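You operate a simulated robot arm through the tools that you are given. There is no shell and no other tool. Be economical: measure what you need, move in short steps, check, and stop when the job is done.

Carry out the task below with a simulated robot arm. There is one attempt and no reset: what you move stays moved.

TASK
Put things in order on the top of the grey table. At the end: the blue tin (marked "SHIMS") stands where the red hub cap stood; the silver lug from the top of the grey table stands where the blue tin stood; the green stand stands where the orange latch block stood; the orange latch block from the top of the grey table stands where the silver lug stood; the red hub cap is on the white number board (marked "35"); whatever was shut is shut again. Leave all else as you found it, and nothing knocked over.
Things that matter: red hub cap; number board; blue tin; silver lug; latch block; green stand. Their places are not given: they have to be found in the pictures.

It is judged by the outcome, as a careful person would: the job done as asked, and still so three seconds after it is handed in. It fails if anything else is knocked over, pushed out of place, dropped, spilled or broken.

THE ROBOT
A 6-joint arm with a two-finger parallel gripper, fixed in place. Base frame: the origin is at the foot of the arm, x ahead of it, y to its left, z up; the work surface is at about z = 0.84. Lengths are in m, angles in degrees, forces in N, time in s.
With the tool pointing down near the work surface it reaches from about 0.24 to 0.64 m from the base axis. Its first joint turns from -66.0 to 66.0 degrees. Payload 2.7 kg.
Tool frame: the origin (TCP) lies between the finger pads and is the grasp point; the fingertips stand 0.023 m ahead of it; z points along the fingers, y is the line along which they close. The gripper opens to 0.094 m. The fingers are 0.038 m wide and 0.01 m thick; the gripper's body (0.054 by 0.096 m) begins 0.039 m behind the TCP.
Orientation is that of the tool frame in the base frame, as a unit quaternion [w, x, y, z]. With the fingers straight down and closing along the base's y, the tool's x points along the base's -x, its y along +y and its z along -z.

THE INTERFACE
- The arm moves only by the tool step_arm. Its argument "steps" is a list of rows, each a list of 7 numbers: the turn, a rotation vector about the tool's x, y, z in degrees, then the shift along the tool's x, y, z in m, then the gripper command, from -1 (fully open) to 1 (shut), values between in proportion. In form: [[rx, ry, rz, dx, dy, dz, jaw], ...]. A call has 1 to 10 rows; each row shifts and turns the commanded pose from where the row before left it, along the tool's axes as they then stand. A row lasts 0.2 s, in which the tool goes at most 0.05 m and 8.6 degrees; a call with a longer step from one row to the next is refused whole, and so is a gripper value outside its range. A pose out of reach is approached as far as the arm can. The call stops where the force on the tool passes 40 N (or 10 N more than at its start, if that is more) or the arm is blocked; 0.2 s more then pass. The fingers move at their own pace (about 0.045 m/s each) and stop on an object; they squeeze with about 28 N. The grip force told is the motor's: it shows also when the fingers shut on nothing. Time passes only in rows, and 0.2 s behind the last, so rows that do not move let the fingers close. It gives the time, the measured TCP pose, the force on the tool (base axes), the opening and the grip force at its end, in the units of the frame above (readings bear some noise).
- Cameras (640 x 400 px; columns grow to the right, rows downward): "scene" is fixed at [0.0742, -0.4298, 1.4008]; the picture's right is [0.80, -0.61, 0.00], its down [-0.36, -0.47, -0.81] and it looks along [0.49, 0.64, -0.59] (base axes); focal length 333 px, centre (320, 200). "wrist" rides on the gripper at [-0.039, 0, -0.044] in the tool frame; the picture's right is [0.00, -1.00, 0.00], its down [0.97, 0.00, -0.24] and it looks along [0.24, 0.00, 0.97] (tool axes); focal length 218 px, centre (320, 200).
- camera(camera): a new picture of that camera. No time passes.
- probe_pixels(camera, pixels): for up to 12 pixels [column, row] of the newest picture of that camera ("zoom" is the newest enlarged one), the place [x, y, z] in the base frame of the surface seen there, good to about 0.002 m. No time passes.
- enlarge(camera, box): a new picture of the part [left, top, right, bottom] of that camera's present view, enlarged. No time passes.
- close_job(): hands the job in; it is judged then, once.

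Work in short steps. Measure before you move; look again where a grasp or a placing could have gone wrong, and mend it. You have 80 turns and 54 pictures in all, those below and enlarged ones among them. Open the gripper and draw the arm clear of the work before you hand the job in, unless the task says otherwise; then end with one line.

The tools are called after "Request:" by a JSON object that holds its "fn" and its "kwargs". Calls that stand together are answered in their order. step_arm: Moves the arm, as the interface text tells. Its arguments: {"type":"object","properties":{"steps":{"type":"array","items":{"type":"array","items":{"type":"number"}}}},"required":["steps"]} The other tools are called the same way: camera (camera) takes a picture; probe_pixels (camera, pixels) gives the place of the surface under pixels of a picture; enlarge (camera, box) takes an enlarged picture of a part of a camera's view; close_job () hands the job in.

At the start:

```text
clock: 0.0
ee_pos: [0.3339, 0.148, 1.1469]
tool_rot: [0.001, 0.0, 1.0, 0.0]
force: [0.2, 0.0, 0.4]
width: 0.0943
grasp_force: 0.0
```

scene: 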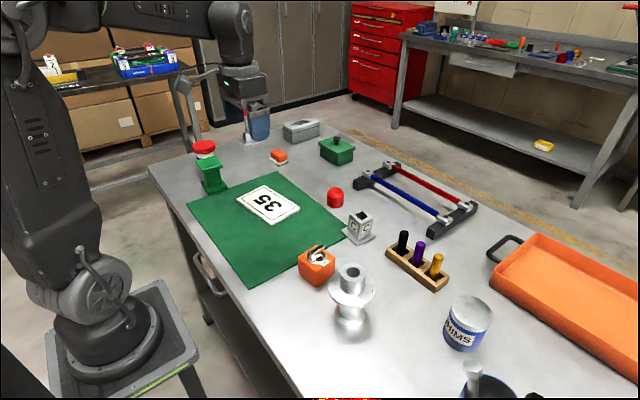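
wrist: 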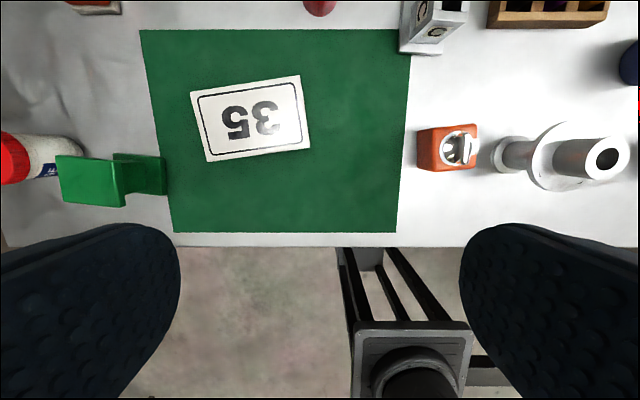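

I start by enlarging the scene to identify the objects.

Request:
{"fn": "enlarge", "kwargs": {"camera": "scene", "box": [180, 100, 380, 225]}}

Request:
{"fn": "enlarge", "kwargs": {"camera": "scene", "box": [280, 170, 540, 332]}}

Request:
{"fn": "enlarge", "kwargs": {"camera": "scene", "box": [380, 240, 640, 400]}}

```text
3.20 times, centred on (280, 162) of scene
```

zoom: 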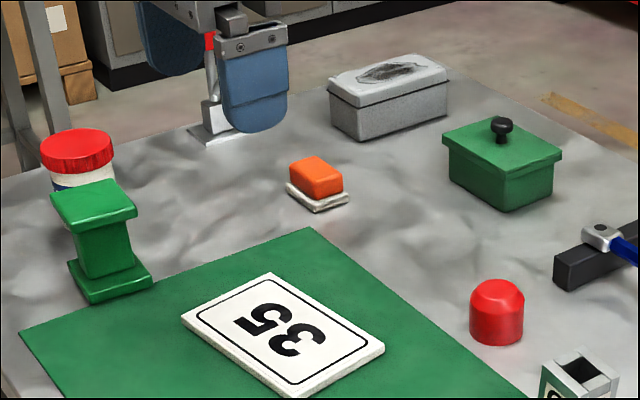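

```text
2.46 times, centred on (410, 251) of scene
```

zoom: 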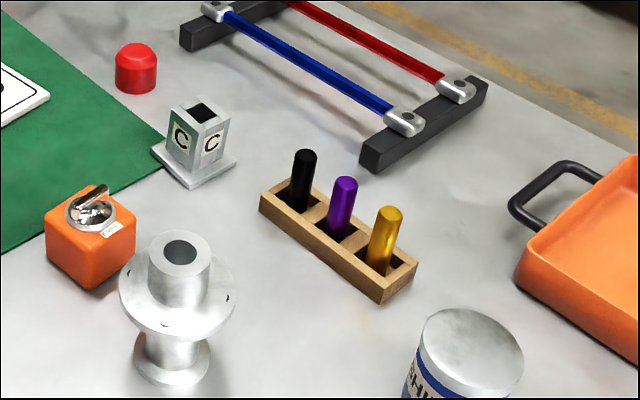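

```text
2.46 times, centred on (510, 320) of scene
```

zoom: 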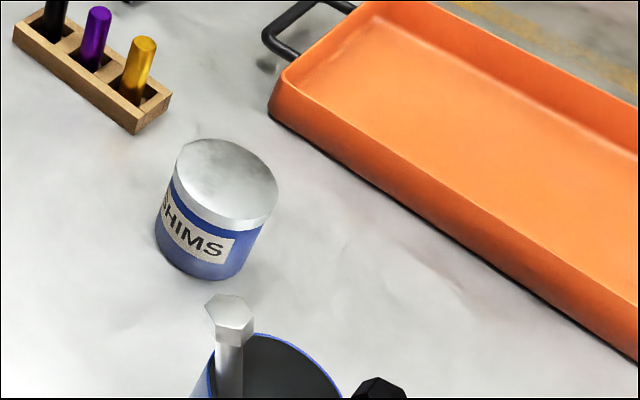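

Next I look at the background bench and shelf for the namesakes, and the wrist view.

Request:
{"fn": "enlarge", "kwargs": {"camera": "scene", "box": [400, 10, 640, 160]}}

Request:
{"fn": "enlarge", "kwargs": {"camera": "scene", "box": [20, 30, 220, 155]}}

```text
2.67 times, centred on (520, 85) of scene
```

zoom: 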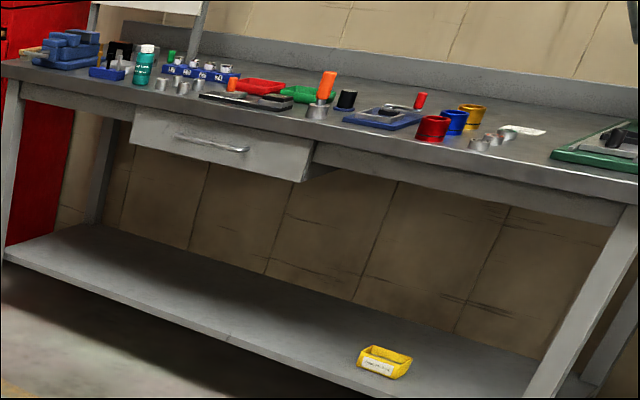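

```text
3.20 times, centred on (120, 92) of scene
```

zoom: 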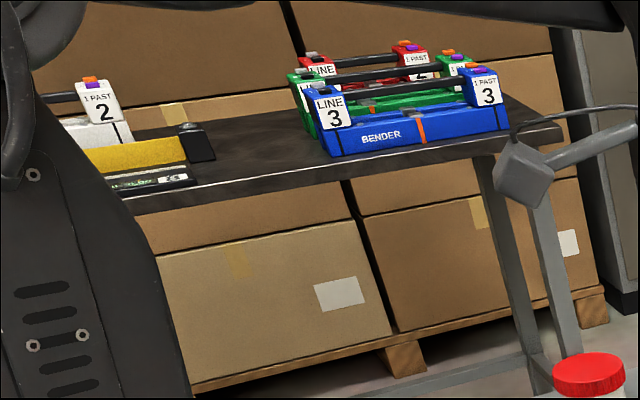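

I measure the main objects from the scene camera.

Request:
{"fn": "camera", "kwargs": {"camera": "scene"}}

Request:
{"fn": "probe_pixels", "kwargs": {"camera": "scene", "pixels": [[335, 192], [268, 205], [470, 312], [360, 218], [317, 260], [209, 163], [350, 272], [279, 156], [337, 148], [300, 128], [210, 190], [400, 240]]}}

Request:
{"fn": "step_arm", "kwargs": {"steps": [[0, 0, 0, 0, -0.05, 0, -1], [0, 0, 0, 0, -0.05, 0, -1], [0, 0, 0, 0, -0.05, 0, -1], [0, 0, 0, 0, -0.05, 0, -1], [0, 0, 0, 0, -0.05, 0, -1], [0, 0, 0, 0, -0.05, 0, -1], [0, 0, 0, 0, -0.05, 0, -1]]}}

Request:
{"fn": "camera", "kwargs": {"camera": "wrist"}}

Request:
{"fn": "camera", "kwargs": {"camera": "scene"}}

```text
46 pictures are left
```

scene: 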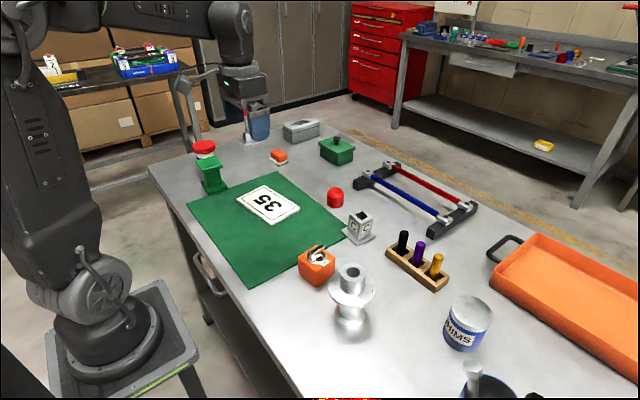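

```text
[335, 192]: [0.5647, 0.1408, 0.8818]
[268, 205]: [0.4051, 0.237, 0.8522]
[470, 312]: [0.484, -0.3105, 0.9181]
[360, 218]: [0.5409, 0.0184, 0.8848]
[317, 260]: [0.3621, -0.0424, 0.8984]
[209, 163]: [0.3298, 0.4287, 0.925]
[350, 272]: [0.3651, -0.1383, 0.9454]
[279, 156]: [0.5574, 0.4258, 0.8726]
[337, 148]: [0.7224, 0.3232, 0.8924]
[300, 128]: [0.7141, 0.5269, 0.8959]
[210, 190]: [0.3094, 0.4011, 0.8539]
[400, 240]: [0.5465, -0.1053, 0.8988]
```

```text
clock: 1.6
ee_pos: [0.3351, -0.2022, 1.1469]
tool_rot: [0.002, -0.001, 1.0, 0.001]
force: [-0.7, -1.5, -0.2]
width: 0.0942
grasp_force: 0.1
```

```text
45 pictures are left
```

wrist: 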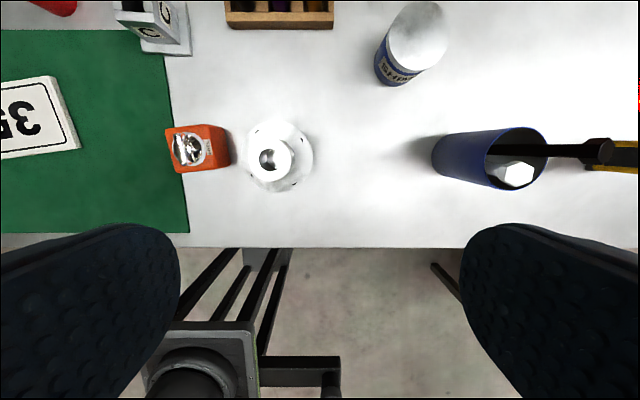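

```text
44 pictures are left
```

scene: 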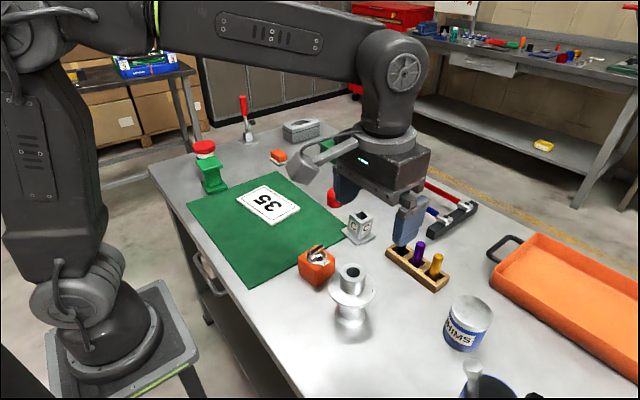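

I move above the lug/hub cap region and look from above.

Request:
{"fn": "step_arm", "kwargs": {"steps": [[0, 0, 0, -0.04, -0.02, 0, -1], [0, 0, 0, -0.04, -0.02, 0, -1], [0, 0, 0, -0.04, -0.02, 0, -1]]}}

Request:
{"fn": "camera", "kwargs": {"camera": "wrist"}}

Request:
{"fn": "probe_pixels", "kwargs": {"camera": "wrist", "pixels": [[320, 130], [340, 130], [360, 130], [350, 110], [350, 150], [370, 120]]}}

Request:
{"fn": "step_arm", "kwargs": {"steps": [[0, 0, 0, 0, 0.05, 0, -1], [0, 0, 0, 0, 0.05, 0, -1], [0, 0, 0, 0, 0.05, 0, -1], [0, 0, 0, 0, 0.05, 0, -1], [0, 0, 0, 0, 0.05, 0, -1], [0, 0, 0, 0, 0.05, 0, -1]]}}

Request:
{"fn": "camera", "kwargs": {"camera": "wrist"}}

```text
clock: 2.4
ee_pos: [0.4555, -0.2618, 1.1462]
tool_rot: [0.0, 0.001, 1.0, 0.001]
force: [0.2, -0.2, 0.0]
width: 0.0941
grasp_force: 0.1
```

```text
43 pictures are left
```

wrist: 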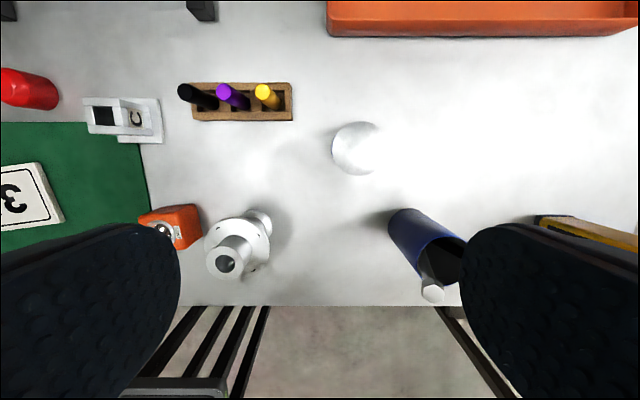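

```text
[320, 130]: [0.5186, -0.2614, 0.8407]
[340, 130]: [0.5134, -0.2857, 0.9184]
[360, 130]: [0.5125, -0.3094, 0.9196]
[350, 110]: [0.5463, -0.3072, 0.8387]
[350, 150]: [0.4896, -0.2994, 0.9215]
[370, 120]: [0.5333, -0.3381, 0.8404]
```

```text
clock: 3.8
ee_pos: [0.4537, 0.0374, 1.1468]
tool_rot: [0.001, 0.001, 1.0, 0.002]
force: [0.3, -0.9, -0.1]
width: 0.0939
grasp_force: 0.0
```

```text
42 pictures are left
```

wrist: 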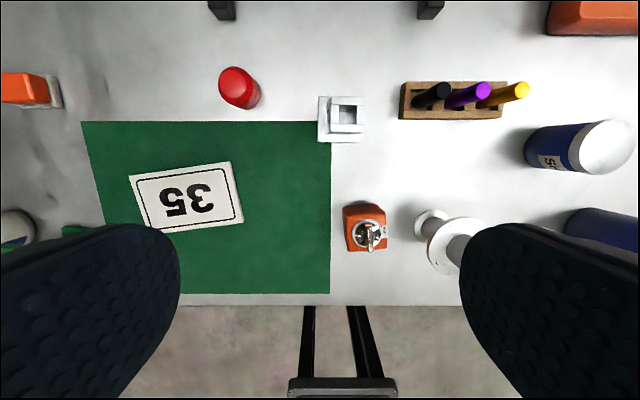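

I probe hub cap, lug, latch block, board in this view with an enlargement.

Request:
{"fn": "enlarge", "kwargs": {"camera": "wrist", "box": [200, 50, 400, 175]}}

Request:
{"fn": "probe_pixels", "kwargs": {"camera": "wrist", "pixels": [[222, 85], [236, 85], [250, 85], [237, 70], [237, 100], [129, 176], [229, 162], [145, 233], [243, 220], [186, 198], [80, 123], [330, 123]]}}

Request:
{"fn": "enlarge", "kwargs": {"camera": "wrist", "box": [300, 180, 420, 255]}}

```text
3.20 times, centred on (300, 112) of wrist
```

zoom: 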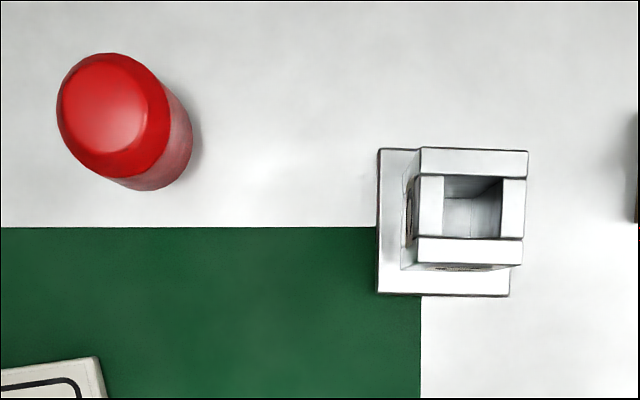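

```text
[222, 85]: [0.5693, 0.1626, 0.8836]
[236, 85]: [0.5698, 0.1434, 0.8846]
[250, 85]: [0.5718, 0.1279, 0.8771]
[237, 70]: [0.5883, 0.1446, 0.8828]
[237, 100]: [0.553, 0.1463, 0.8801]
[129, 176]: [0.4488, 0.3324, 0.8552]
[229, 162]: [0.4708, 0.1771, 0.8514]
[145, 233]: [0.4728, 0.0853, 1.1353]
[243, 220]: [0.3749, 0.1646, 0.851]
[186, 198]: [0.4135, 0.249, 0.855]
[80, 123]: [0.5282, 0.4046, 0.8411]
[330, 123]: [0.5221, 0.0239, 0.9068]
```

```text
5.33 times, centred on (360, 218) of wrist
```

zoom: 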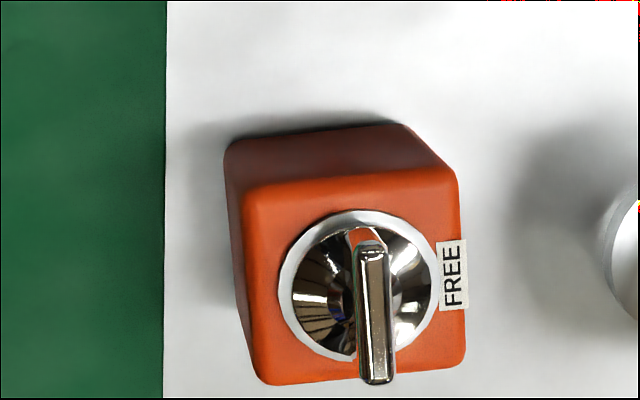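

The hub cap centre is about (0.570, 0.145), top z 0.884, diameter ~0.04. I hover above it at z≈0.97 and look.

Request:
{"fn": "step_arm", "kwargs": {"steps": [[0, 0, 0, -0.039, 0.036, 0, -1], [0, 0, 0, -0.039, 0.036, 0, -1], [0, 0, 0, -0.039, 0.036, 0, -1], [0, 0, 0, 0, 0, 0.045, -1], [0, 0, 0, 0, 0, 0.045, -1], [0, 0, 0, 0, 0, 0.045, -1], [0, 0, 0, 0, 0, 0.04, -1]]}}

Request:
{"fn": "camera", "kwargs": {"camera": "wrist"}}

Request:
{"fn": "probe_pixels", "kwargs": {"camera": "wrist", "pixels": [[320, 200], [290, 200], [350, 200], [320, 170], [320, 230], [280, 200], [360, 200], [320, 160], [320, 240]]}}

```text
refused: row 1 steps farther than a row can; nothing moved
```

```text
39 pictures are left
```

wrist: 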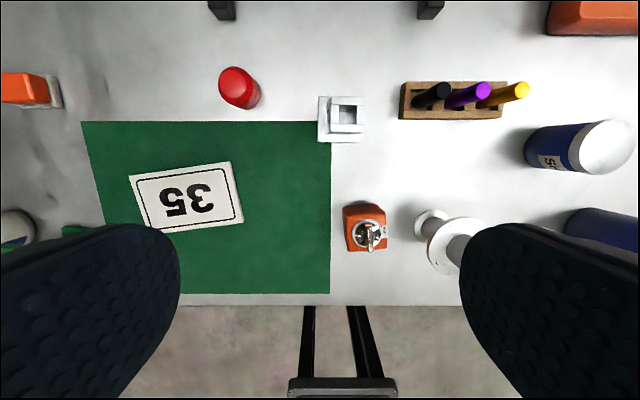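

```text
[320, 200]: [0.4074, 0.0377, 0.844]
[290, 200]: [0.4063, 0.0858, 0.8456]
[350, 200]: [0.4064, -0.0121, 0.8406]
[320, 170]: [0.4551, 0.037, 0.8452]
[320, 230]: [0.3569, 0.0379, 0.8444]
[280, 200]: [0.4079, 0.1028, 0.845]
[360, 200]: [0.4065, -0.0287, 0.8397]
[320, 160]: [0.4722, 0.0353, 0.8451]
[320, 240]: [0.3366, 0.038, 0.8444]
```

The step was too long; I split it into shorter rows.

Request:
{"fn": "step_arm", "kwargs": {"steps": [[0, 0, 0, -0.0292, 0.027, 0, -1], [0, 0, 0, -0.0292, 0.027, 0, -1], [0, 0, 0, -0.0292, 0.027, 0, -1], [0, 0, 0, -0.0292, 0.0266, 0, -1], [0, 0, 0, 0, 0, 0.045, -1], [0, 0, 0, 0, 0, 0.045, -1], [0, 0, 0, 0, 0, 0.045, -1], [0, 0, 0, 0, 0, 0.04, -1]]}}

Request:
{"fn": "camera", "kwargs": {"camera": "wrist"}}

Request:
{"fn": "probe_pixels", "kwargs": {"camera": "wrist", "pixels": [[320, 200], [290, 200], [350, 200], [320, 170], [320, 230], [280, 200], [360, 200], [320, 160], [320, 240]]}}

```text
clock: 5.6
ee_pos: [0.563, 0.1376, 0.9738]
tool_rot: [0.001, -0.001, 1.0, 0.001]
force: [0.9, 0.5, 0.8]
width: 0.094
grasp_force: 0.1
out of reach, approached as far as the arm can: row 4
```

```text
38 pictures are left
```

wrist: 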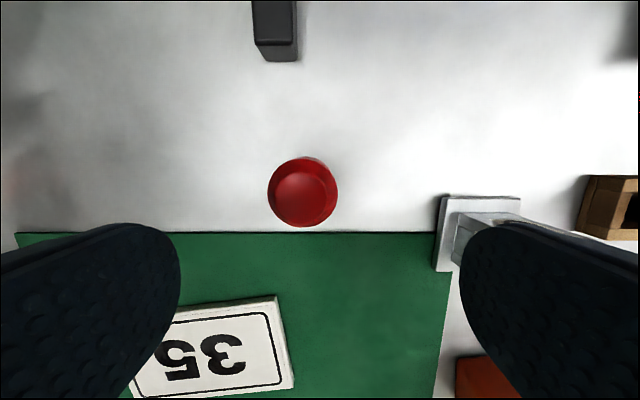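

```text
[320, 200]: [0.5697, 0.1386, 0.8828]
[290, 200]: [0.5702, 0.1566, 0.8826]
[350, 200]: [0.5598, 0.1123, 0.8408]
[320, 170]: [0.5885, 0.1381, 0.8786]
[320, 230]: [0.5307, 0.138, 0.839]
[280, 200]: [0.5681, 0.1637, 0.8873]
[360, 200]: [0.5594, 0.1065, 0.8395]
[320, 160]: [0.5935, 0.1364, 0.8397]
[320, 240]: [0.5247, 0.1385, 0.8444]
```

The cap's centre is (0.5705, 0.1475). I align and descend to z≈0.872, then close.

Request:
{"fn": "step_arm", "kwargs": {"steps": [[0, 0, 0, -0.0075, 0.01, 0, -1], [0, 0, 0, 0, 0, 0.035, -1], [0, 0, 0, 0, 0, 0.035, -1], [0, 0, 0, 0, 0, 0.02, -1], [0, 0, 0, 0, 0, 0.01, -1], [0, 0, 0, 0, 0, 0, -1]]}}

Request:
{"fn": "camera", "kwargs": {"camera": "wrist"}}

```text
clock: 7.0
ee_pos: [0.571, 0.1495, 0.8715]
tool_rot: [0.001, 0.0, 1.0, 0.001]
force: [-0.7, -0.3, -0.4]
width: 0.0942
grasp_force: 0.1
```

```text
37 pictures are left
```

wrist: 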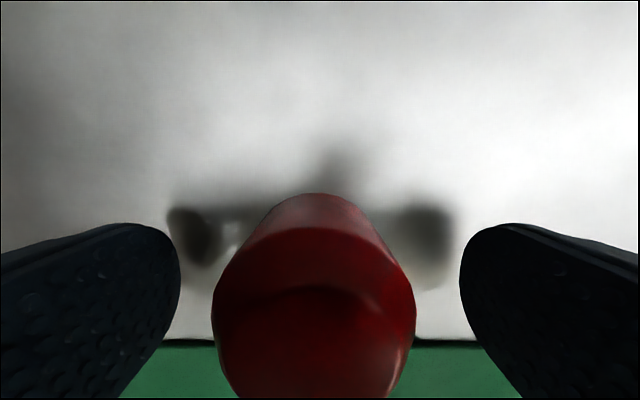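

Well centred (cap spans columns 212–415). Close and lift.

Request:
{"fn": "step_arm", "kwargs": {"steps": [[0, 0, 0, 0, 0, 0, 1], [0, 0, 0, 0, 0, 0, 1], [0, 0, 0, 0, 0, 0, 1], [0, 0, 0, 0, 0, 0, 1], [0, 0, 0, 0, 0, 0, 1]]}}

Request:
{"fn": "step_arm", "kwargs": {"steps": [[0, 0, 0, 0, 0, -0.02, 1], [0, 0, 0, 0, 0, -0.03, 1], [0, 0, 0, 0, 0, -0.03, 1], [0, 0, 0, 0, 0, 0, 1]]}}

Request:
{"fn": "camera", "kwargs": {"camera": "wrist"}}

```text
clock: 8.2
ee_pos: [0.5732, 0.148, 0.8731]
tool_rot: [0.001, 0.001, 1.0, 0.001]
force: [1.0, -0.4, -0.1]
width: 0.0451
grasp_force: 28.7
```

```text
clock: 9.2
ee_pos: [0.5713, 0.1501, 0.9522]
tool_rot: [0.001, 0.0, 1.0, 0.001]
force: [-0.3, 0.1, -0.7]
width: 0.0453
grasp_force: 27.8
```

```text
36 pictures are left
```

wrist: 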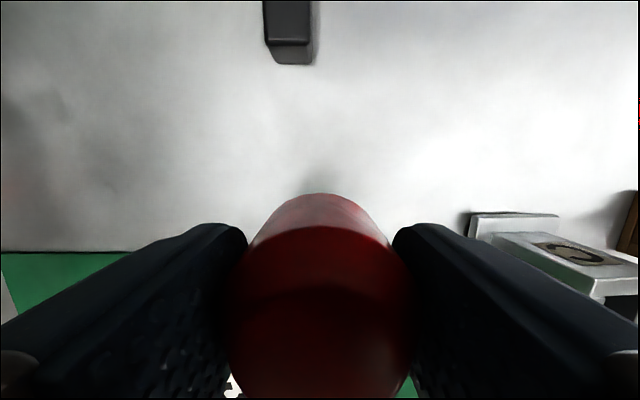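

Held. Move over the board centre (0.412, 0.249) and lower to TCP z≈0.886.

Request:
{"fn": "step_arm", "kwargs": {"steps": [[0, 0, 0, 0.0398, 0.025, 0, 1], [0, 0, 0, 0.0398, 0.025, 0, 1], [0, 0, 0, 0.0398, 0.025, 0, 1], [0, 0, 0, 0.0398, 0.025, 0, 1], [0, 0, 0, 0, 0, 0.03, 1], [0, 0, 0, 0, 0, 0.025, 1], [0, 0, 0, 0, 0, 0.006, 1], [0, 0, 0, 0, 0, 0.004, 1], [0, 0, 0, 0, 0, 0, 1]]}}

Request:
{"fn": "camera", "kwargs": {"camera": "scene"}}

```text
clock: 11.2
ee_pos: [0.4129, 0.2518, 0.8868]
tool_rot: [0.002, 0.0, 1.0, 0.001]
force: [0.2, 0.3, -1.1]
width: 0.0452
grasp_force: 28.2
```

```text
35 pictures are left
```

scene: 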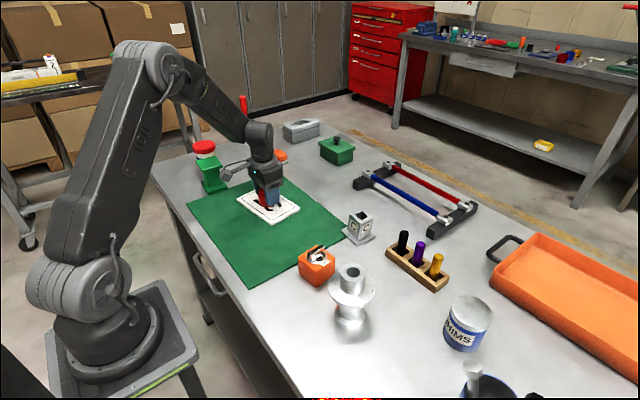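

Over the board. Lower 1 mm, release, and retreat upward.

Request:
{"fn": "step_arm", "kwargs": {"steps": [[0, 0, 0, 0, 0, 0.001, 1], [0, 0, 0, 0, 0, 0, 0], [0, 0, 0, 0, 0, 0, -1], [0, 0, 0, 0, 0, 0, -1], [0, 0, 0, 0, 0, 0, -1], [0, 0, 0, 0, 0, -0.04, -1], [0, 0, 0, 0, 0, -0.04, -1], [0, 0, 0, 0, 0, -0.04, -1], [0, 0, 0, 0, 0, -0.04, -1]]}}

Request:
{"fn": "camera", "kwargs": {"camera": "wrist"}}

```text
clock: 13.2
ee_pos: [0.4128, 0.251, 1.0467]
tool_rot: [0.001, 0.0, 1.0, 0.0]
force: [-0.1, 0.1, -0.3]
width: 0.094
grasp_force: 0.0
```

```text
34 pictures are left
```

wrist: 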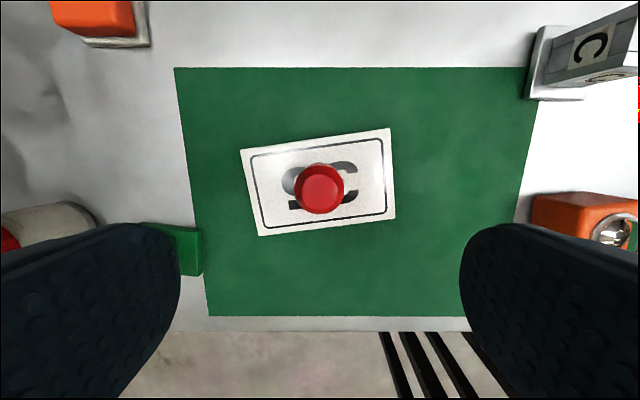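

Cap sits upright on the board. Now go to the tin near (0.507, −0.305).

Request:
{"fn": "step_arm", "kwargs": {"steps": [[0, 0, 0, 0, -0.05, 0, -1], [0, 0, 0, 0, -0.05, 0, -1], [0, 0, 0, 0, -0.05, 0, -1], [0, 0, 0, 0, -0.05, 0, -1], [0, 0, 0, 0, -0.05, 0, -1], [0, 0, 0, 0, -0.05, 0, -1], [0, 0, 0, 0, -0.05, 0, -1], [0, 0, 0, 0, -0.05, 0, -1], [0, 0, 0, 0, -0.05, 0, -1], [0, 0, 0, 0, -0.05, 0, -1]]}}

Request:
{"fn": "step_arm", "kwargs": {"steps": [[0, 0, 0, 0, -0.05, 0, -1], [0, 0, 0, -0.04, 0, 0, -1], [0, 0, 0, -0.04, 0, 0, -1], [0, 0, 0, 0, 0, 0, -1]]}}

Request:
{"fn": "camera", "kwargs": {"camera": "wrist"}}

Request:
{"fn": "enlarge", "kwargs": {"camera": "wrist", "box": [240, 120, 400, 220]}}

```text
clock: 15.4
ee_pos: [0.4132, -0.2495, 1.0426]
tool_rot: [0.001, 0.0, 1.0, 0.001]
force: [-0.1, -0.6, -0.1]
width: 0.0939
grasp_force: 0.1
```

```text
clock: 16.4
ee_pos: [0.4933, -0.3005, 1.0432]
tool_rot: [0.001, 0.0, 1.0, 0.001]
force: [0.2, -0.5, 0.1]
width: 0.094
grasp_force: 0.0
```

```text
33 pictures are left
```

wrist: 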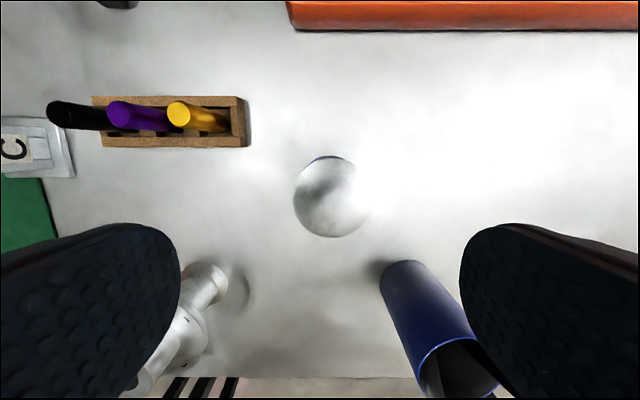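

```text
4.00 times, centred on (320, 170) of wrist
```

zoom: 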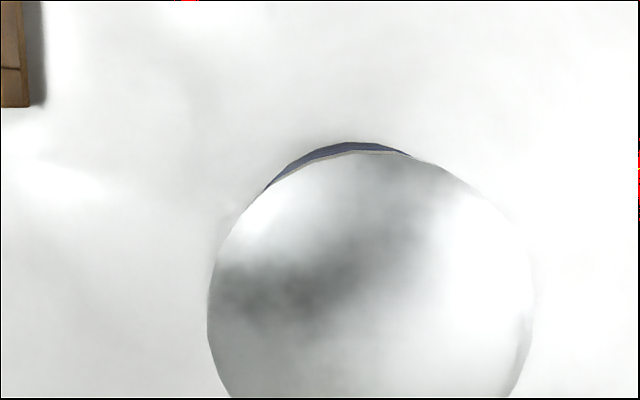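

Tin centre computes to (0.4926, −0.310), diameter 0.064. Align, descend to z≈0.888.

Request:
{"fn": "step_arm", "kwargs": {"steps": [[0, 0, 0, 0.0005, -0.0097, 0, -1], [0, 0, 0, 0, 0, 0.045, -1], [0, 0, 0, 0, 0, 0.045, -1], [0, 0, 0, 0, 0, 0.04, -1], [0, 0, 0, 0, 0, 0.025, -1], [0, 0, 0, 0, 0, 0, -1]]}}

Request:
{"fn": "camera", "kwargs": {"camera": "wrist"}}

```text
clock: 17.8
ee_pos: [0.4918, -0.3101, 0.8891]
tool_rot: [0.001, 0.0, 1.0, 0.001]
force: [0.7, 0.9, -0.3]
width: 0.0941
grasp_force: 0.0
```

```text
31 pictures are left
```

wrist: 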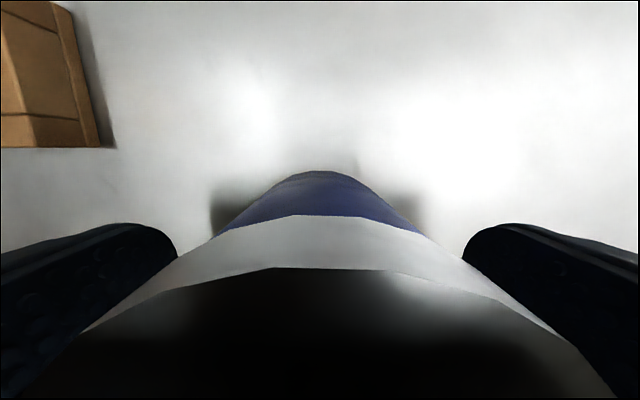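

Centred. Close, then lift a little.

Request:
{"fn": "step_arm", "kwargs": {"steps": [[0, 0, 0, 0, 0, 0, 1], [0, 0, 0, 0, 0, 0, 1], [0, 0, 0, 0, 0, 0, 1], [0, 0, 0, 0, 0, 0, 1]]}}

Request:
{"fn": "step_arm", "kwargs": {"steps": [[0, 0, 0, 0, 0, -0.02, 1], [0, 0, 0, 0, 0, -0.03, 1], [0, 0, 0, 0, 0, -0.04, 1], [0, 0, 0, 0, 0, -0.04, 1], [0, 0, 0, 0, 0, 0, 1]]}}

Request:
{"fn": "camera", "kwargs": {"camera": "scene"}}

```text
clock: 18.8
ee_pos: [0.4932, -0.3089, 0.8892]
tool_rot: [0.001, 0.0, 1.0, 0.001]
force: [0.5, -0.7, 0.3]
width: 0.0632
grasp_force: 27.9
```

```text
clock: 20.0
ee_pos: [0.4892, -0.3113, 1.0226]
tool_rot: [0.001, 0.0, 1.0, 0.001]
force: [-0.4, 0.2, -3.0]
width: 0.0632
grasp_force: 28.0
```

```text
30 pictures are left
```

scene: 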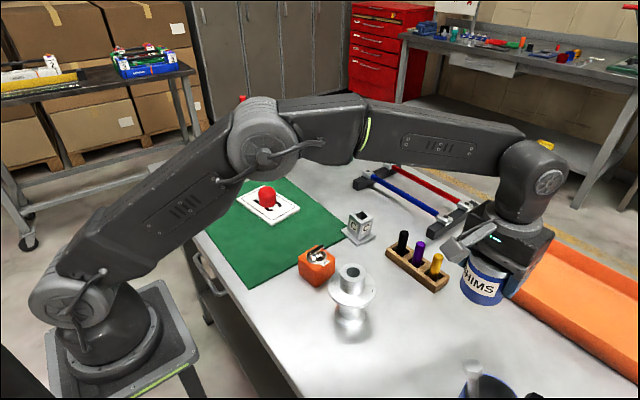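

Tin held. Carry it across at height to above (0.571, 0.149).

Request:
{"fn": "step_arm", "kwargs": {"steps": [[0, 0, 0, 0, 0.05, 0, 1], [0, 0, 0, 0, 0.05, 0, 1], [0, 0, 0, 0, 0.05, 0, 1], [0, 0, 0, 0, 0.05, 0, 1], [0, 0, 0, 0, 0.05, 0, 1], [0, 0, 0, 0, 0.05, 0, 1], [0, 0, 0, 0, 0.05, 0, 1], [0, 0, 0, 0, 0.05, 0, 1], [0, 0, 0, 0, 0.05, 0, 1]]}}

Request:
{"fn": "step_arm", "kwargs": {"steps": [[0, 0, 0, -0.04, 0.0045, 0.0, 1], [0, 0, 0, -0.039, 0.0045, 0.0, 1], [0, 0, 0, 0, 0, 0.04, 1], [0, 0, 0, 0, 0, 0.04, 1], [0, 0, 0, 0, 0, 0.03, 1], [0, 0, 0, 0, 0, 0, 1], [0, 0, 0, 0, 0, 0, 1]]}}

```text
clock: 22.0
ee_pos: [0.4937, 0.1385, 1.0233]
tool_rot: [0.0, 0.001, 1.0, 0.001]
force: [-0.4, 0.0, -3.3]
width: 0.063
grasp_force: 27.6
```

```text
clock: 23.6
ee_pos: [0.57, 0.1505, 0.9119]
tool_rot: [0.001, 0.0, 1.0, 0.001]
force: [0.1, 0.9, -3.5]
width: 0.0631
grasp_force: 27.8
```

On target; lower to z≈0.890 and check, then release.

Request:
{"fn": "step_arm", "kwargs": {"steps": [[0, 0, 0, 0, 0, 0.012, 1], [0, 0, 0, 0, 0, 0.009, 1], [0, 0, 0, 0, 0, 0.002, 1], [0, 0, 0, 0, 0, 0, 1]]}}

Request:
{"fn": "camera", "kwargs": {"camera": "scene"}}

```text
clock: 24.6
ee_pos: [0.5696, 0.1496, 0.8897]
tool_rot: [0.001, -0.001, 1.0, 0.001]
force: [-1.2, 0.4, -0.5]
width: 0.063
grasp_force: 28.2
```

```text
29 pictures are left
```

scene: 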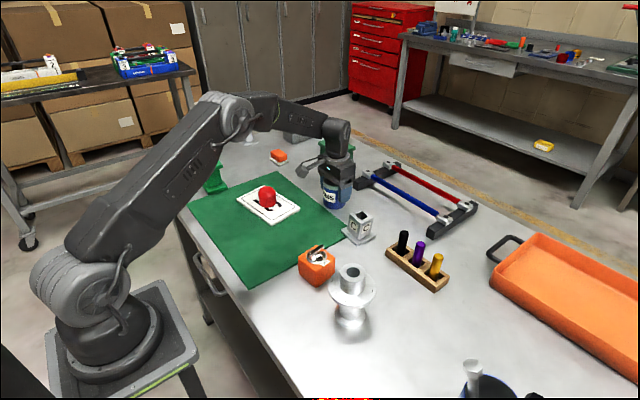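

Force on the tool dropped from −3.4 to about −0.5, so the tin rests on the table. Release and rise, then look.

Request:
{"fn": "step_arm", "kwargs": {"steps": [[0, 0, 0, 0, 0, 0, 0], [0, 0, 0, 0, 0, 0, -1], [0, 0, 0, 0, 0, 0, -1], [0, 0, 0, 0, 0, 0, -1], [0, 0, 0, 0, 0, -0.03, -1], [0, 0, 0, 0, 0, -0.04, -1], [0, 0, 0, 0, 0, -0.04, -1], [0, 0, 0, 0.045, 0, 0, -1], [0, 0, 0, 0.02, -0.04, 0, -1], [0, 0, 0, 0.0, -0.045, 0, -1]]}}

Request:
{"fn": "step_arm", "kwargs": {"steps": [[0, 0, 0, 0, -0.025, 0, -1], [0, 0, 0, 0, 0, 0, -1]]}}

Request:
{"fn": "camera", "kwargs": {"camera": "wrist"}}

Request:
{"fn": "enlarge", "kwargs": {"camera": "wrist", "box": [240, 80, 440, 205]}}

```text
clock: 26.8
ee_pos: [0.5049, 0.0658, 0.9976]
tool_rot: [0.001, 0.0, 1.0, 0.001]
force: [-0.1, -0.9, 0.8]
width: 0.0939
grasp_force: 0.1
```

```text
clock: 27.4
ee_pos: [0.504, 0.0406, 0.9973]
tool_rot: [0.001, 0.0, 1.0, 0.001]
force: [-0.1, -0.7, -0.1]
width: 0.0939
grasp_force: 0.0
```

```text
28 pictures are left
```

wrist: 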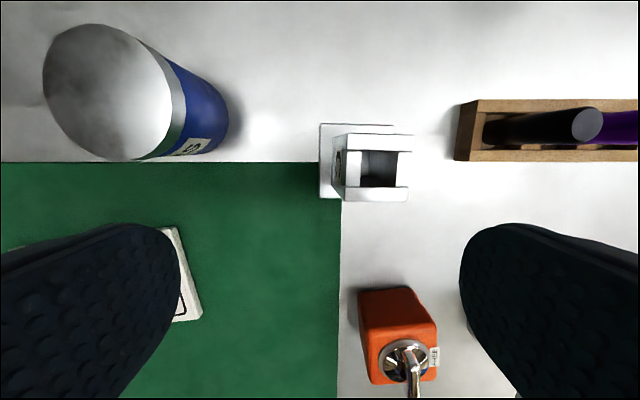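

```text
3.20 times, centred on (340, 142) of wrist
```

zoom: 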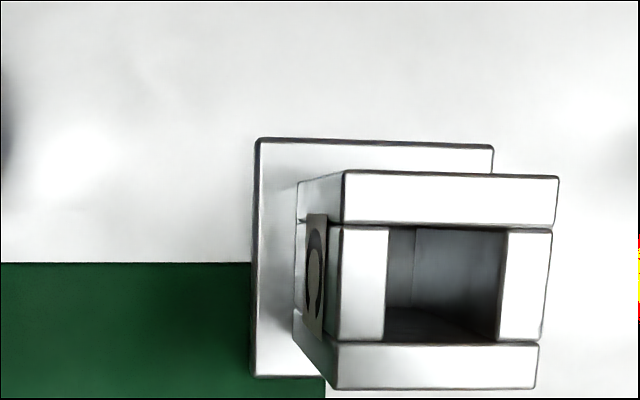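

Probe the lug's top and base corners in the zoom.

Request:
{"fn": "probe_pixels", "kwargs": {"camera": "zoom", "pixels": [[350, 180], [550, 185], [528, 380], [345, 380], [262, 146], [486, 150], [262, 372], [350, 280], [520, 280], [440, 200], [440, 365], [440, 280]]}}

Request:
{"fn": "probe_pixels", "kwargs": {"camera": "wrist", "pixels": [[105, 90], [128, 147], [360, 292], [417, 290], [380, 325], [425, 325], [365, 340], [437, 330], [370, 380], [434, 378], [405, 345], [410, 380]]}}

```text
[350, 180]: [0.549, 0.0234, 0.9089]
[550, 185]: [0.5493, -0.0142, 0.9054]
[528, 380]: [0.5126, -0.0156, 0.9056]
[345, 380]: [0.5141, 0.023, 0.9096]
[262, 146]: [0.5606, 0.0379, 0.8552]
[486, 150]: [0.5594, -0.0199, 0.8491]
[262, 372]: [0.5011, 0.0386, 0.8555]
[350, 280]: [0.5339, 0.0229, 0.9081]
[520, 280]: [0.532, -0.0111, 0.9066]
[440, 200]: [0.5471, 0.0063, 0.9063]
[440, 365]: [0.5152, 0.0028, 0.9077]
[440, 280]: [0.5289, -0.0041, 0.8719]
```

```text
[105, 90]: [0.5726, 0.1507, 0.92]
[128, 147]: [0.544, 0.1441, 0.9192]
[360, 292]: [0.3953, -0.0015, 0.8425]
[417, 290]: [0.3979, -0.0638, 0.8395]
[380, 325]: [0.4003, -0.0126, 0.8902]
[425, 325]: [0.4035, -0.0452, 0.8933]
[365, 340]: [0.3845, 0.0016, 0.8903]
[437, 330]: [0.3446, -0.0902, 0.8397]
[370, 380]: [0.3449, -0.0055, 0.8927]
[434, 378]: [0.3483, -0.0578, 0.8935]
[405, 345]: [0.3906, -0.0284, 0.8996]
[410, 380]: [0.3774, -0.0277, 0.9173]
```

Lug: body centre ≈(0.531, 0.006), base centre ≈(0.5305, 0.009), slightly tilted by the mat corner. I grip it at z≈0.887 with a partly opened gripper.

Request:
{"fn": "step_arm", "kwargs": {"steps": [[0, 0, 0, -0.027, -0.035, 0, -0.45], [0, 0, 0, 0, 0, 0.03, -0.45], [0, 0, 0, 0, 0, 0.0, -0.45]]}}

Request:
{"fn": "camera", "kwargs": {"camera": "wrist"}}

```text
clock: 28.2
ee_pos: [0.5339, 0.0064, 0.9676]
tool_rot: [0.001, 0.0, 1.0, 0.001]
force: [0.1, -0.3, 0.0]
width: 0.0681
grasp_force: 0.0
```

```text
26 pictures are left
```

wrist: 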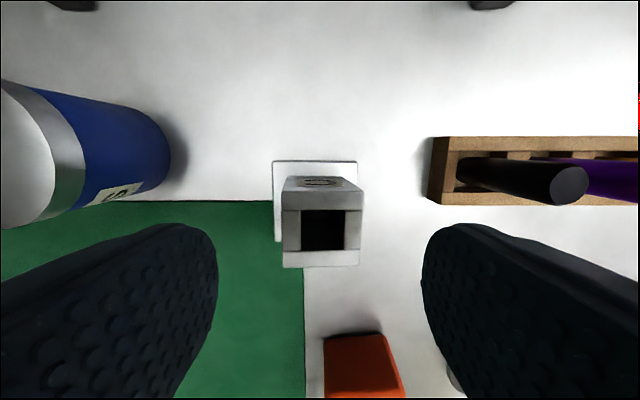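

Clearances are fine. Descend to z≈0.887.

Request:
{"fn": "step_arm", "kwargs": {"steps": [[0, 0, 0, 0.002, 0, 0.035, -0.45], [0, 0, 0, 0, 0, 0.03, -0.45], [0, 0, 0, 0, 0, 0.015, -0.45], [0, 0, 0, 0, 0, 0.0, -0.45]]}}

Request:
{"fn": "camera", "kwargs": {"camera": "scene"}}

Request:
{"fn": "camera", "kwargs": {"camera": "wrist"}}

```text
clock: 29.2
ee_pos: [0.5329, 0.0042, 0.8885]
tool_rot: [0.001, 0.0, 1.0, 0.001]
force: [0.1, -0.6, -0.2]
width: 0.0682
grasp_force: 0.1
```

```text
25 pictures are left
```

scene: 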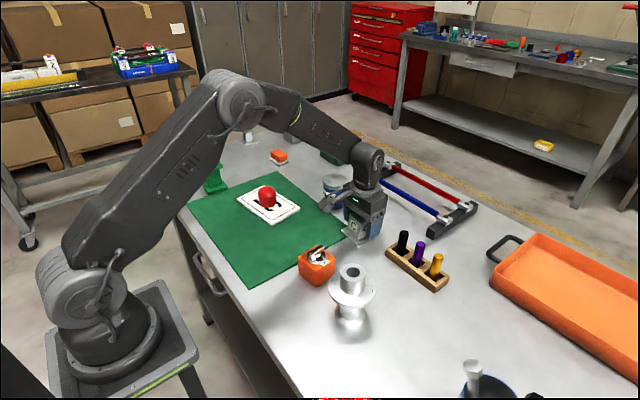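

```text
24 pictures are left
```

wrist: 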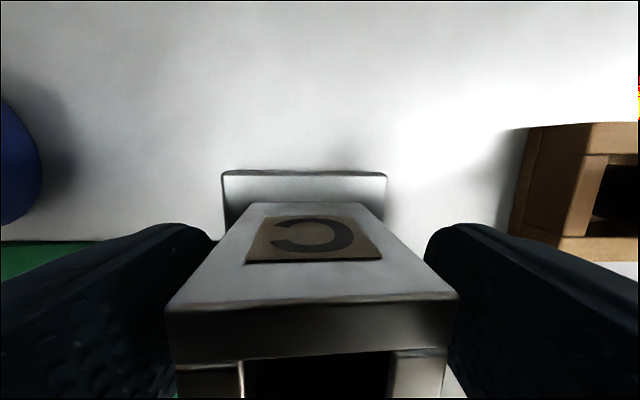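

Between the fingers. Close and lift gently.

Request:
{"fn": "step_arm", "kwargs": {"steps": [[0, 0, 0, 0, 0, 0, 0.2], [0, 0, 0, 0, 0, 0, 1], [0, 0, 0, 0, 0, 0, 1], [0, 0, 0, 0, 0, 0, 1]]}}

Request:
{"fn": "step_arm", "kwargs": {"steps": [[0, 0, 0, 0, 0, -0.015, 1], [0, 0, 0, 0, 0, -0.03, 1], [0, 0, 0, 0, 0, -0.04, 1], [0, 0, 0, 0, 0, -0.04, 1], [0, 0, 0, 0, 0, 0, 1]]}}

Request:
{"fn": "camera", "kwargs": {"camera": "wrist"}}

Request:
{"fn": "camera", "kwargs": {"camera": "scene"}}

```text
clock: 30.2
ee_pos: [0.5317, 0.0062, 0.8891]
tool_rot: [0.001, 0.0, 1.0, 0.001]
force: [-0.3, 2.5, 0.9]
width: 0.0419
grasp_force: 27.7
```

```text
clock: 31.4
ee_pos: [0.5307, 0.003, 1.0156]
tool_rot: [0.001, 0.0, 1.0, 0.0]
force: [-0.2, 0.0, -2.8]
width: 0.042
grasp_force: 28.3
```

```text
23 pictures are left
```

wrist: 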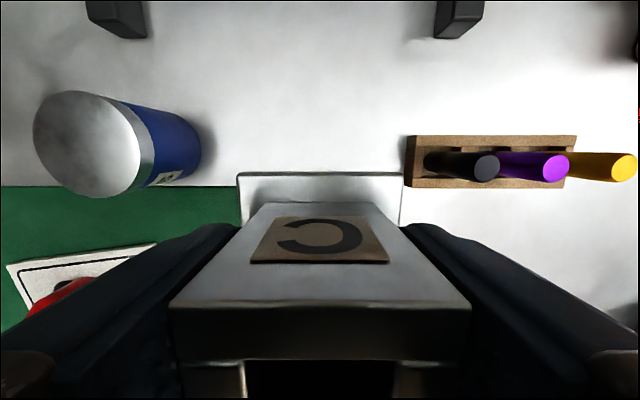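

```text
22 pictures are left
```

scene: 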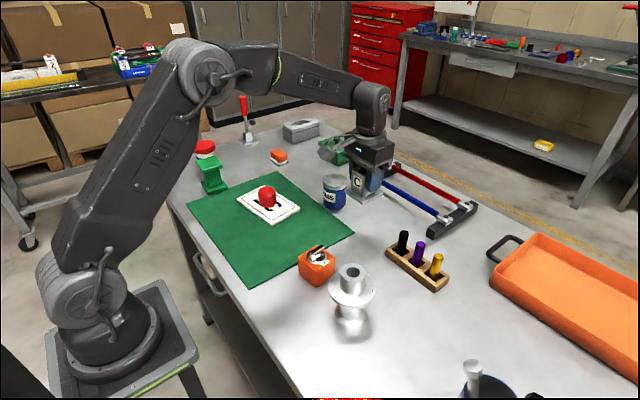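

Lug held upright. Carry to (0.493, −0.310), hovering low.

Request:
{"fn": "step_arm", "kwargs": {"steps": [[0, 0, 0, 0.038, 0, 0, 1], [0, 0, 0, 0, -0.05, 0, 1], [0, 0, 0, 0, -0.05, 0, 1], [0, 0, 0, 0, -0.05, 0, 1], [0, 0, 0, 0, -0.05, 0, 1], [0, 0, 0, 0, -0.05, 0, 1], [0, 0, 0, 0, -0.05, 0, 1], [0, 0, 0, 0, -0.0145, 0, 1], [0, 0, 0, 0, 0, 0, 1]]}}

Request:
{"fn": "step_arm", "kwargs": {"steps": [[0, 0, 0, 0, 0, 0.04, 1], [0, 0, 0, 0, 0, 0.04, 1], [0, 0, 0, 0, 0, 0.035, 1], [0, 0, 0, 0, 0, 0, 1], [0, 0, 0, 0, 0, 0, 1]]}}

```text
clock: 33.4
ee_pos: [0.4915, -0.3103, 1.0104]
tool_rot: [0.001, -0.001, 1.0, 0.0]
force: [-0.3, -0.8, -3.0]
width: 0.0419
grasp_force: 28.4
```

```text
clock: 34.6
ee_pos: [0.4933, -0.3089, 0.8976]
tool_rot: [0.001, 0.0, 1.0, 0.0]
force: [0.3, 0.4, -2.4]
width: 0.0416
grasp_force: 27.5
```

Now lower in small steps watching the force for contact.

Request:
{"fn": "step_arm", "kwargs": {"steps": [[0, 0, 0, 0, 0, 0.006, 1], [0, 0, 0, 0, 0, 0.002, 1], [0, 0, 0, 0, 0, 0, 1]]}}

Request:
{"fn": "enlarge", "kwargs": {"camera": "scene", "box": [380, 240, 620, 390]}}

```text
clock: 35.4
ee_pos: [0.4936, -0.3098, 0.8895]
tool_rot: [0.0, -0.001, 1.0, 0.0]
force: [-0.5, 1.0, -3.0]
width: 0.0418
grasp_force: 28.3
```

```text
2.67 times, centred on (500, 315) of scene
```

zoom: 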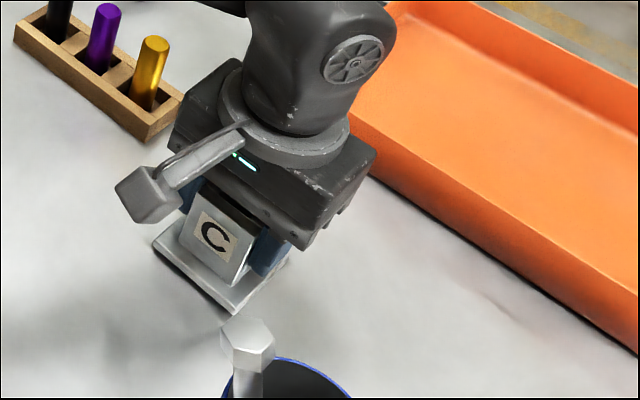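

Request:
{"fn": "step_arm", "kwargs": {"steps": [[0, 0, 0, 0, 0, 0.0015, 1], [0, 0, 0, 0, 0, 0, 1]]}}

Request:
{"fn": "step_arm", "kwargs": {"steps": [[0, 0, 0, 0, 0, 0.0015, 1], [0, 0, 0, 0, 0, 0, 1]]}}

```text
clock: 36.0
ee_pos: [0.4933, -0.3102, 0.8878]
tool_rot: [0.001, 0.0, 1.0, 0.0]
force: [-0.2, 0.1, -2.2]
width: 0.0419
grasp_force: 28.1
```

```text
clock: 36.6
ee_pos: [0.4941, -0.3095, 0.886]
tool_rot: [0.001, 0.0, 1.0, 0.001]
force: [-0.1, -0.1, -3.0]
width: 0.042
grasp_force: 27.9
```

Request:
{"fn": "step_arm", "kwargs": {"steps": [[0, 0, 0, 0, 0, 0.001, 1], [0, 0, 0, 0, 0, 0, 1]]}}

Request:
{"fn": "step_arm", "kwargs": {"steps": [[0, 0, 0, 0, 0, 0.001, 1], [0, 0, 0, 0, 0, 0, 1]]}}

```text
clock: 37.2
ee_pos: [0.4942, -0.3091, 0.8839]
tool_rot: [0.001, 0.0, 1.0, 0.0]
force: [0.2, -0.2, -2.3]
width: 0.0421
grasp_force: 27.6
```

```text
clock: 37.8
ee_pos: [0.4924, -0.308, 0.884]
tool_rot: [0.001, 0.0, 1.0, 0.001]
force: [0.0, 0.1, -2.2]
width: 0.042
grasp_force: 28.1
```

Request:
{"fn": "step_arm", "kwargs": {"steps": [[0, 0, 0, 0, 0, 0.0015, 1], [0, 0, 0, 0, 0, 0, 1]]}}

Request:
{"fn": "enlarge", "kwargs": {"camera": "wrist", "box": [200, 130, 440, 280]}}

```text
clock: 38.4
ee_pos: [0.4935, -0.3098, 0.8843]
tool_rot: [0.002, 0.001, 1.0, 0.0]
force: [-1.8, 3.9, 12.3]
width: 0.0422
grasp_force: 27.8
```

```text
2.67 times, centred on (320, 205) of wrist
```

zoom: 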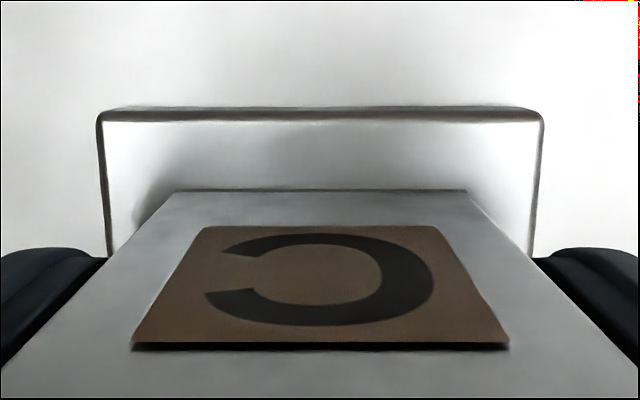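

Contact made (12 N up). Release, rise, and go toward the latch block.

Request:
{"fn": "step_arm", "kwargs": {"steps": [[0, 0, 0, 0, 0, -0.001, 0.3], [0, 0, 0, 0, 0, 0, -0.5], [0, 0, 0, 0, 0, 0, -0.6], [0, 0, 0, 0, 0, -0.04, -0.6], [0, 0, 0, 0, 0, -0.05, -1], [0, 0, 0, 0, 0, -0.05, -1], [0, 0, 0, 0, 0.05, 0, -1], [0, 0, 0, 0, 0.05, 0, -1], [0, 0, 0, 0, 0.05, 0, -1], [0, 0, 0, 0, 0.05, 0, -1]]}}

Request:
{"fn": "step_arm", "kwargs": {"steps": [[0, 0, 0, 0.04, 0.025, 0, -1], [0, 0, 0, 0.04, 0.025, 0, -1], [0, 0, 0, 0.03, 0.025, 0, -1], [0, 0, 0, 0, 0, 0, -1]]}}

Request:
{"fn": "camera", "kwargs": {"camera": "wrist"}}

Request:
{"fn": "enlarge", "kwargs": {"camera": "scene", "box": [280, 170, 540, 332]}}

```text
clock: 40.6
ee_pos: [0.4917, -0.1085, 1.0249]
tool_rot: [0.002, 0.001, 1.0, 0.001]
force: [-0.3, 0.0, 0.4]
width: 0.0941
grasp_force: 0.1
```

```text
clock: 41.6
ee_pos: [0.3832, -0.0359, 1.0262]
tool_rot: [0.001, -0.001, 1.0, 0.001]
force: [-0.4, 0.0, -1.5]
width: 0.0941
grasp_force: 0.0
```

```text
19 pictures are left
```

wrist: 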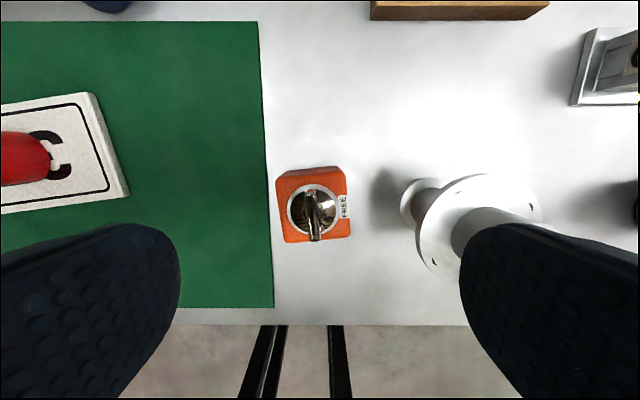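

```text
2.46 times, centred on (410, 251) of scene
```

zoom: 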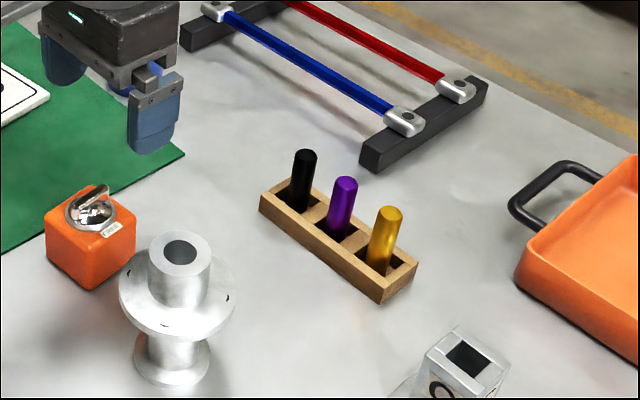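

Zoom in on the latch to see lever and labels.

Request:
{"fn": "enlarge", "kwargs": {"camera": "wrist", "box": [264, 155, 360, 250]}}

Request:
{"fn": "enlarge", "kwargs": {"camera": "scene", "box": [285, 230, 349, 290]}}

Request:
{"fn": "probe_pixels", "kwargs": {"camera": "wrist", "pixels": [[279, 182], [340, 173], [286, 238], [347, 232], [313, 238], [313, 200], [295, 180], [330, 235], [283, 210], [345, 222], [262, 25], [430, 160]]}}

```text
4.21 times, centred on (312, 202) of wrist
```

zoom: 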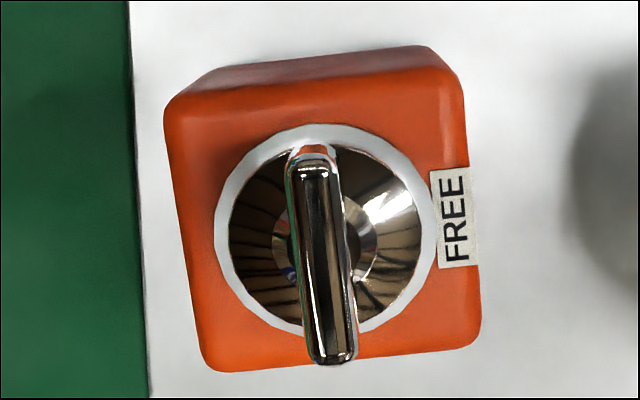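

```text
6.67 times, centred on (317, 260) of scene
```

zoom: 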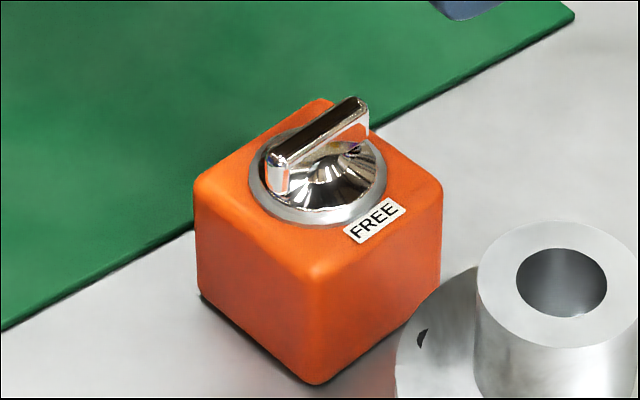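

```text
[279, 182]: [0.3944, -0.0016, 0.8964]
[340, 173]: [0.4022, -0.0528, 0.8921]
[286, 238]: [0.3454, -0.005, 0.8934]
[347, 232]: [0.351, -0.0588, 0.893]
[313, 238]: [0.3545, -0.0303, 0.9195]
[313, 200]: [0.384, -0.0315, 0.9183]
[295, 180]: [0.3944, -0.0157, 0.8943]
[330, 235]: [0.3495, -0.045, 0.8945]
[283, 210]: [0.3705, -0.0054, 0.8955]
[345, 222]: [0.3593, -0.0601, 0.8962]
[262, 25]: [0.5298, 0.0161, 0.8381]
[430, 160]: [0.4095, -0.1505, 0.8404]
```

Lever lies along x while FREE is at the −y side, so the block may be held to the table (magnet). Block centre (0.3735, −0.030), yaw ≈ +6°, lever top 0.9195. I align, grip at z≈0.884, and test lift very gently.

Request:
{"fn": "step_arm", "kwargs": {"steps": [[0, 0, 0, 0.0097, 0.006, 0, -0.6], [0, 0, -6, 0, 0, 0, -0.6], [0, 0, 0, 0, 0, 0.045, -0.6], [0, 0, 0, 0, 0, 0.045, -0.6], [0, 0, 0, 0, 0, 0.035, -0.6], [0, 0, 0, 0, 0, 0.016, -0.6], [0, 0, 0, 0, 0, 0, -0.6]]}}

Request:
{"fn": "camera", "kwargs": {"camera": "wrist"}}

```text
clock: 43.2
ee_pos: [0.3733, -0.0277, 0.8831]
tool_rot: [0.001, -0.052, 0.999, 0.0]
force: [0.2, -0.6, 0.3]
width: 0.0749
grasp_force: 0.1
```

```text
15 pictures are left
```

wrist: 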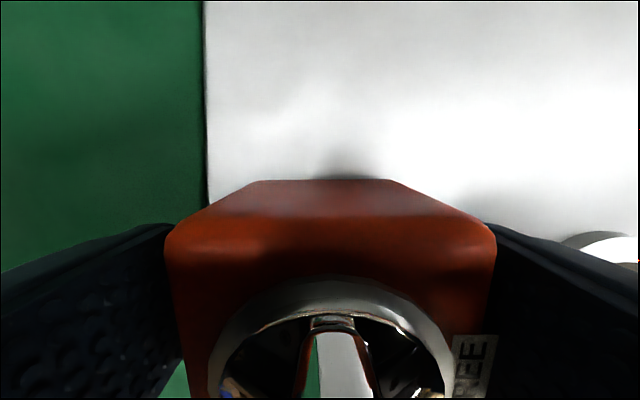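

Aligned (yaw good). Nudge 1.5 mm, close, then lift 3 mm to test whether it is held down.

Request:
{"fn": "step_arm", "kwargs": {"steps": [[0, 0, 0, 0, -0.0015, 0, -0.6], [0, 0, 0, 0, 0, 0, 1], [0, 0, 0, 0, 0, 0, 1], [0, 0, 0, 0, 0, 0, 1]]}}

Request:
{"fn": "step_arm", "kwargs": {"steps": [[0, 0, 0, 0, 0, -0.002, 1], [0, 0, 0, 0, 0, 0, 1]]}}

```text
clock: 44.2
ee_pos: [0.3718, -0.0301, 0.8827]
tool_rot: [0.0, -0.052, 0.999, 0.001]
force: [0.9, 0.3, 0.3]
width: 0.0597
grasp_force: 27.9
```

```text
clock: 44.8
ee_pos: [0.3731, -0.03, 0.8863]
tool_rot: [0.0, -0.052, 0.999, 0.001]
force: [-0.1, -0.3, -2.3]
width: 0.0597
grasp_force: 27.6
```

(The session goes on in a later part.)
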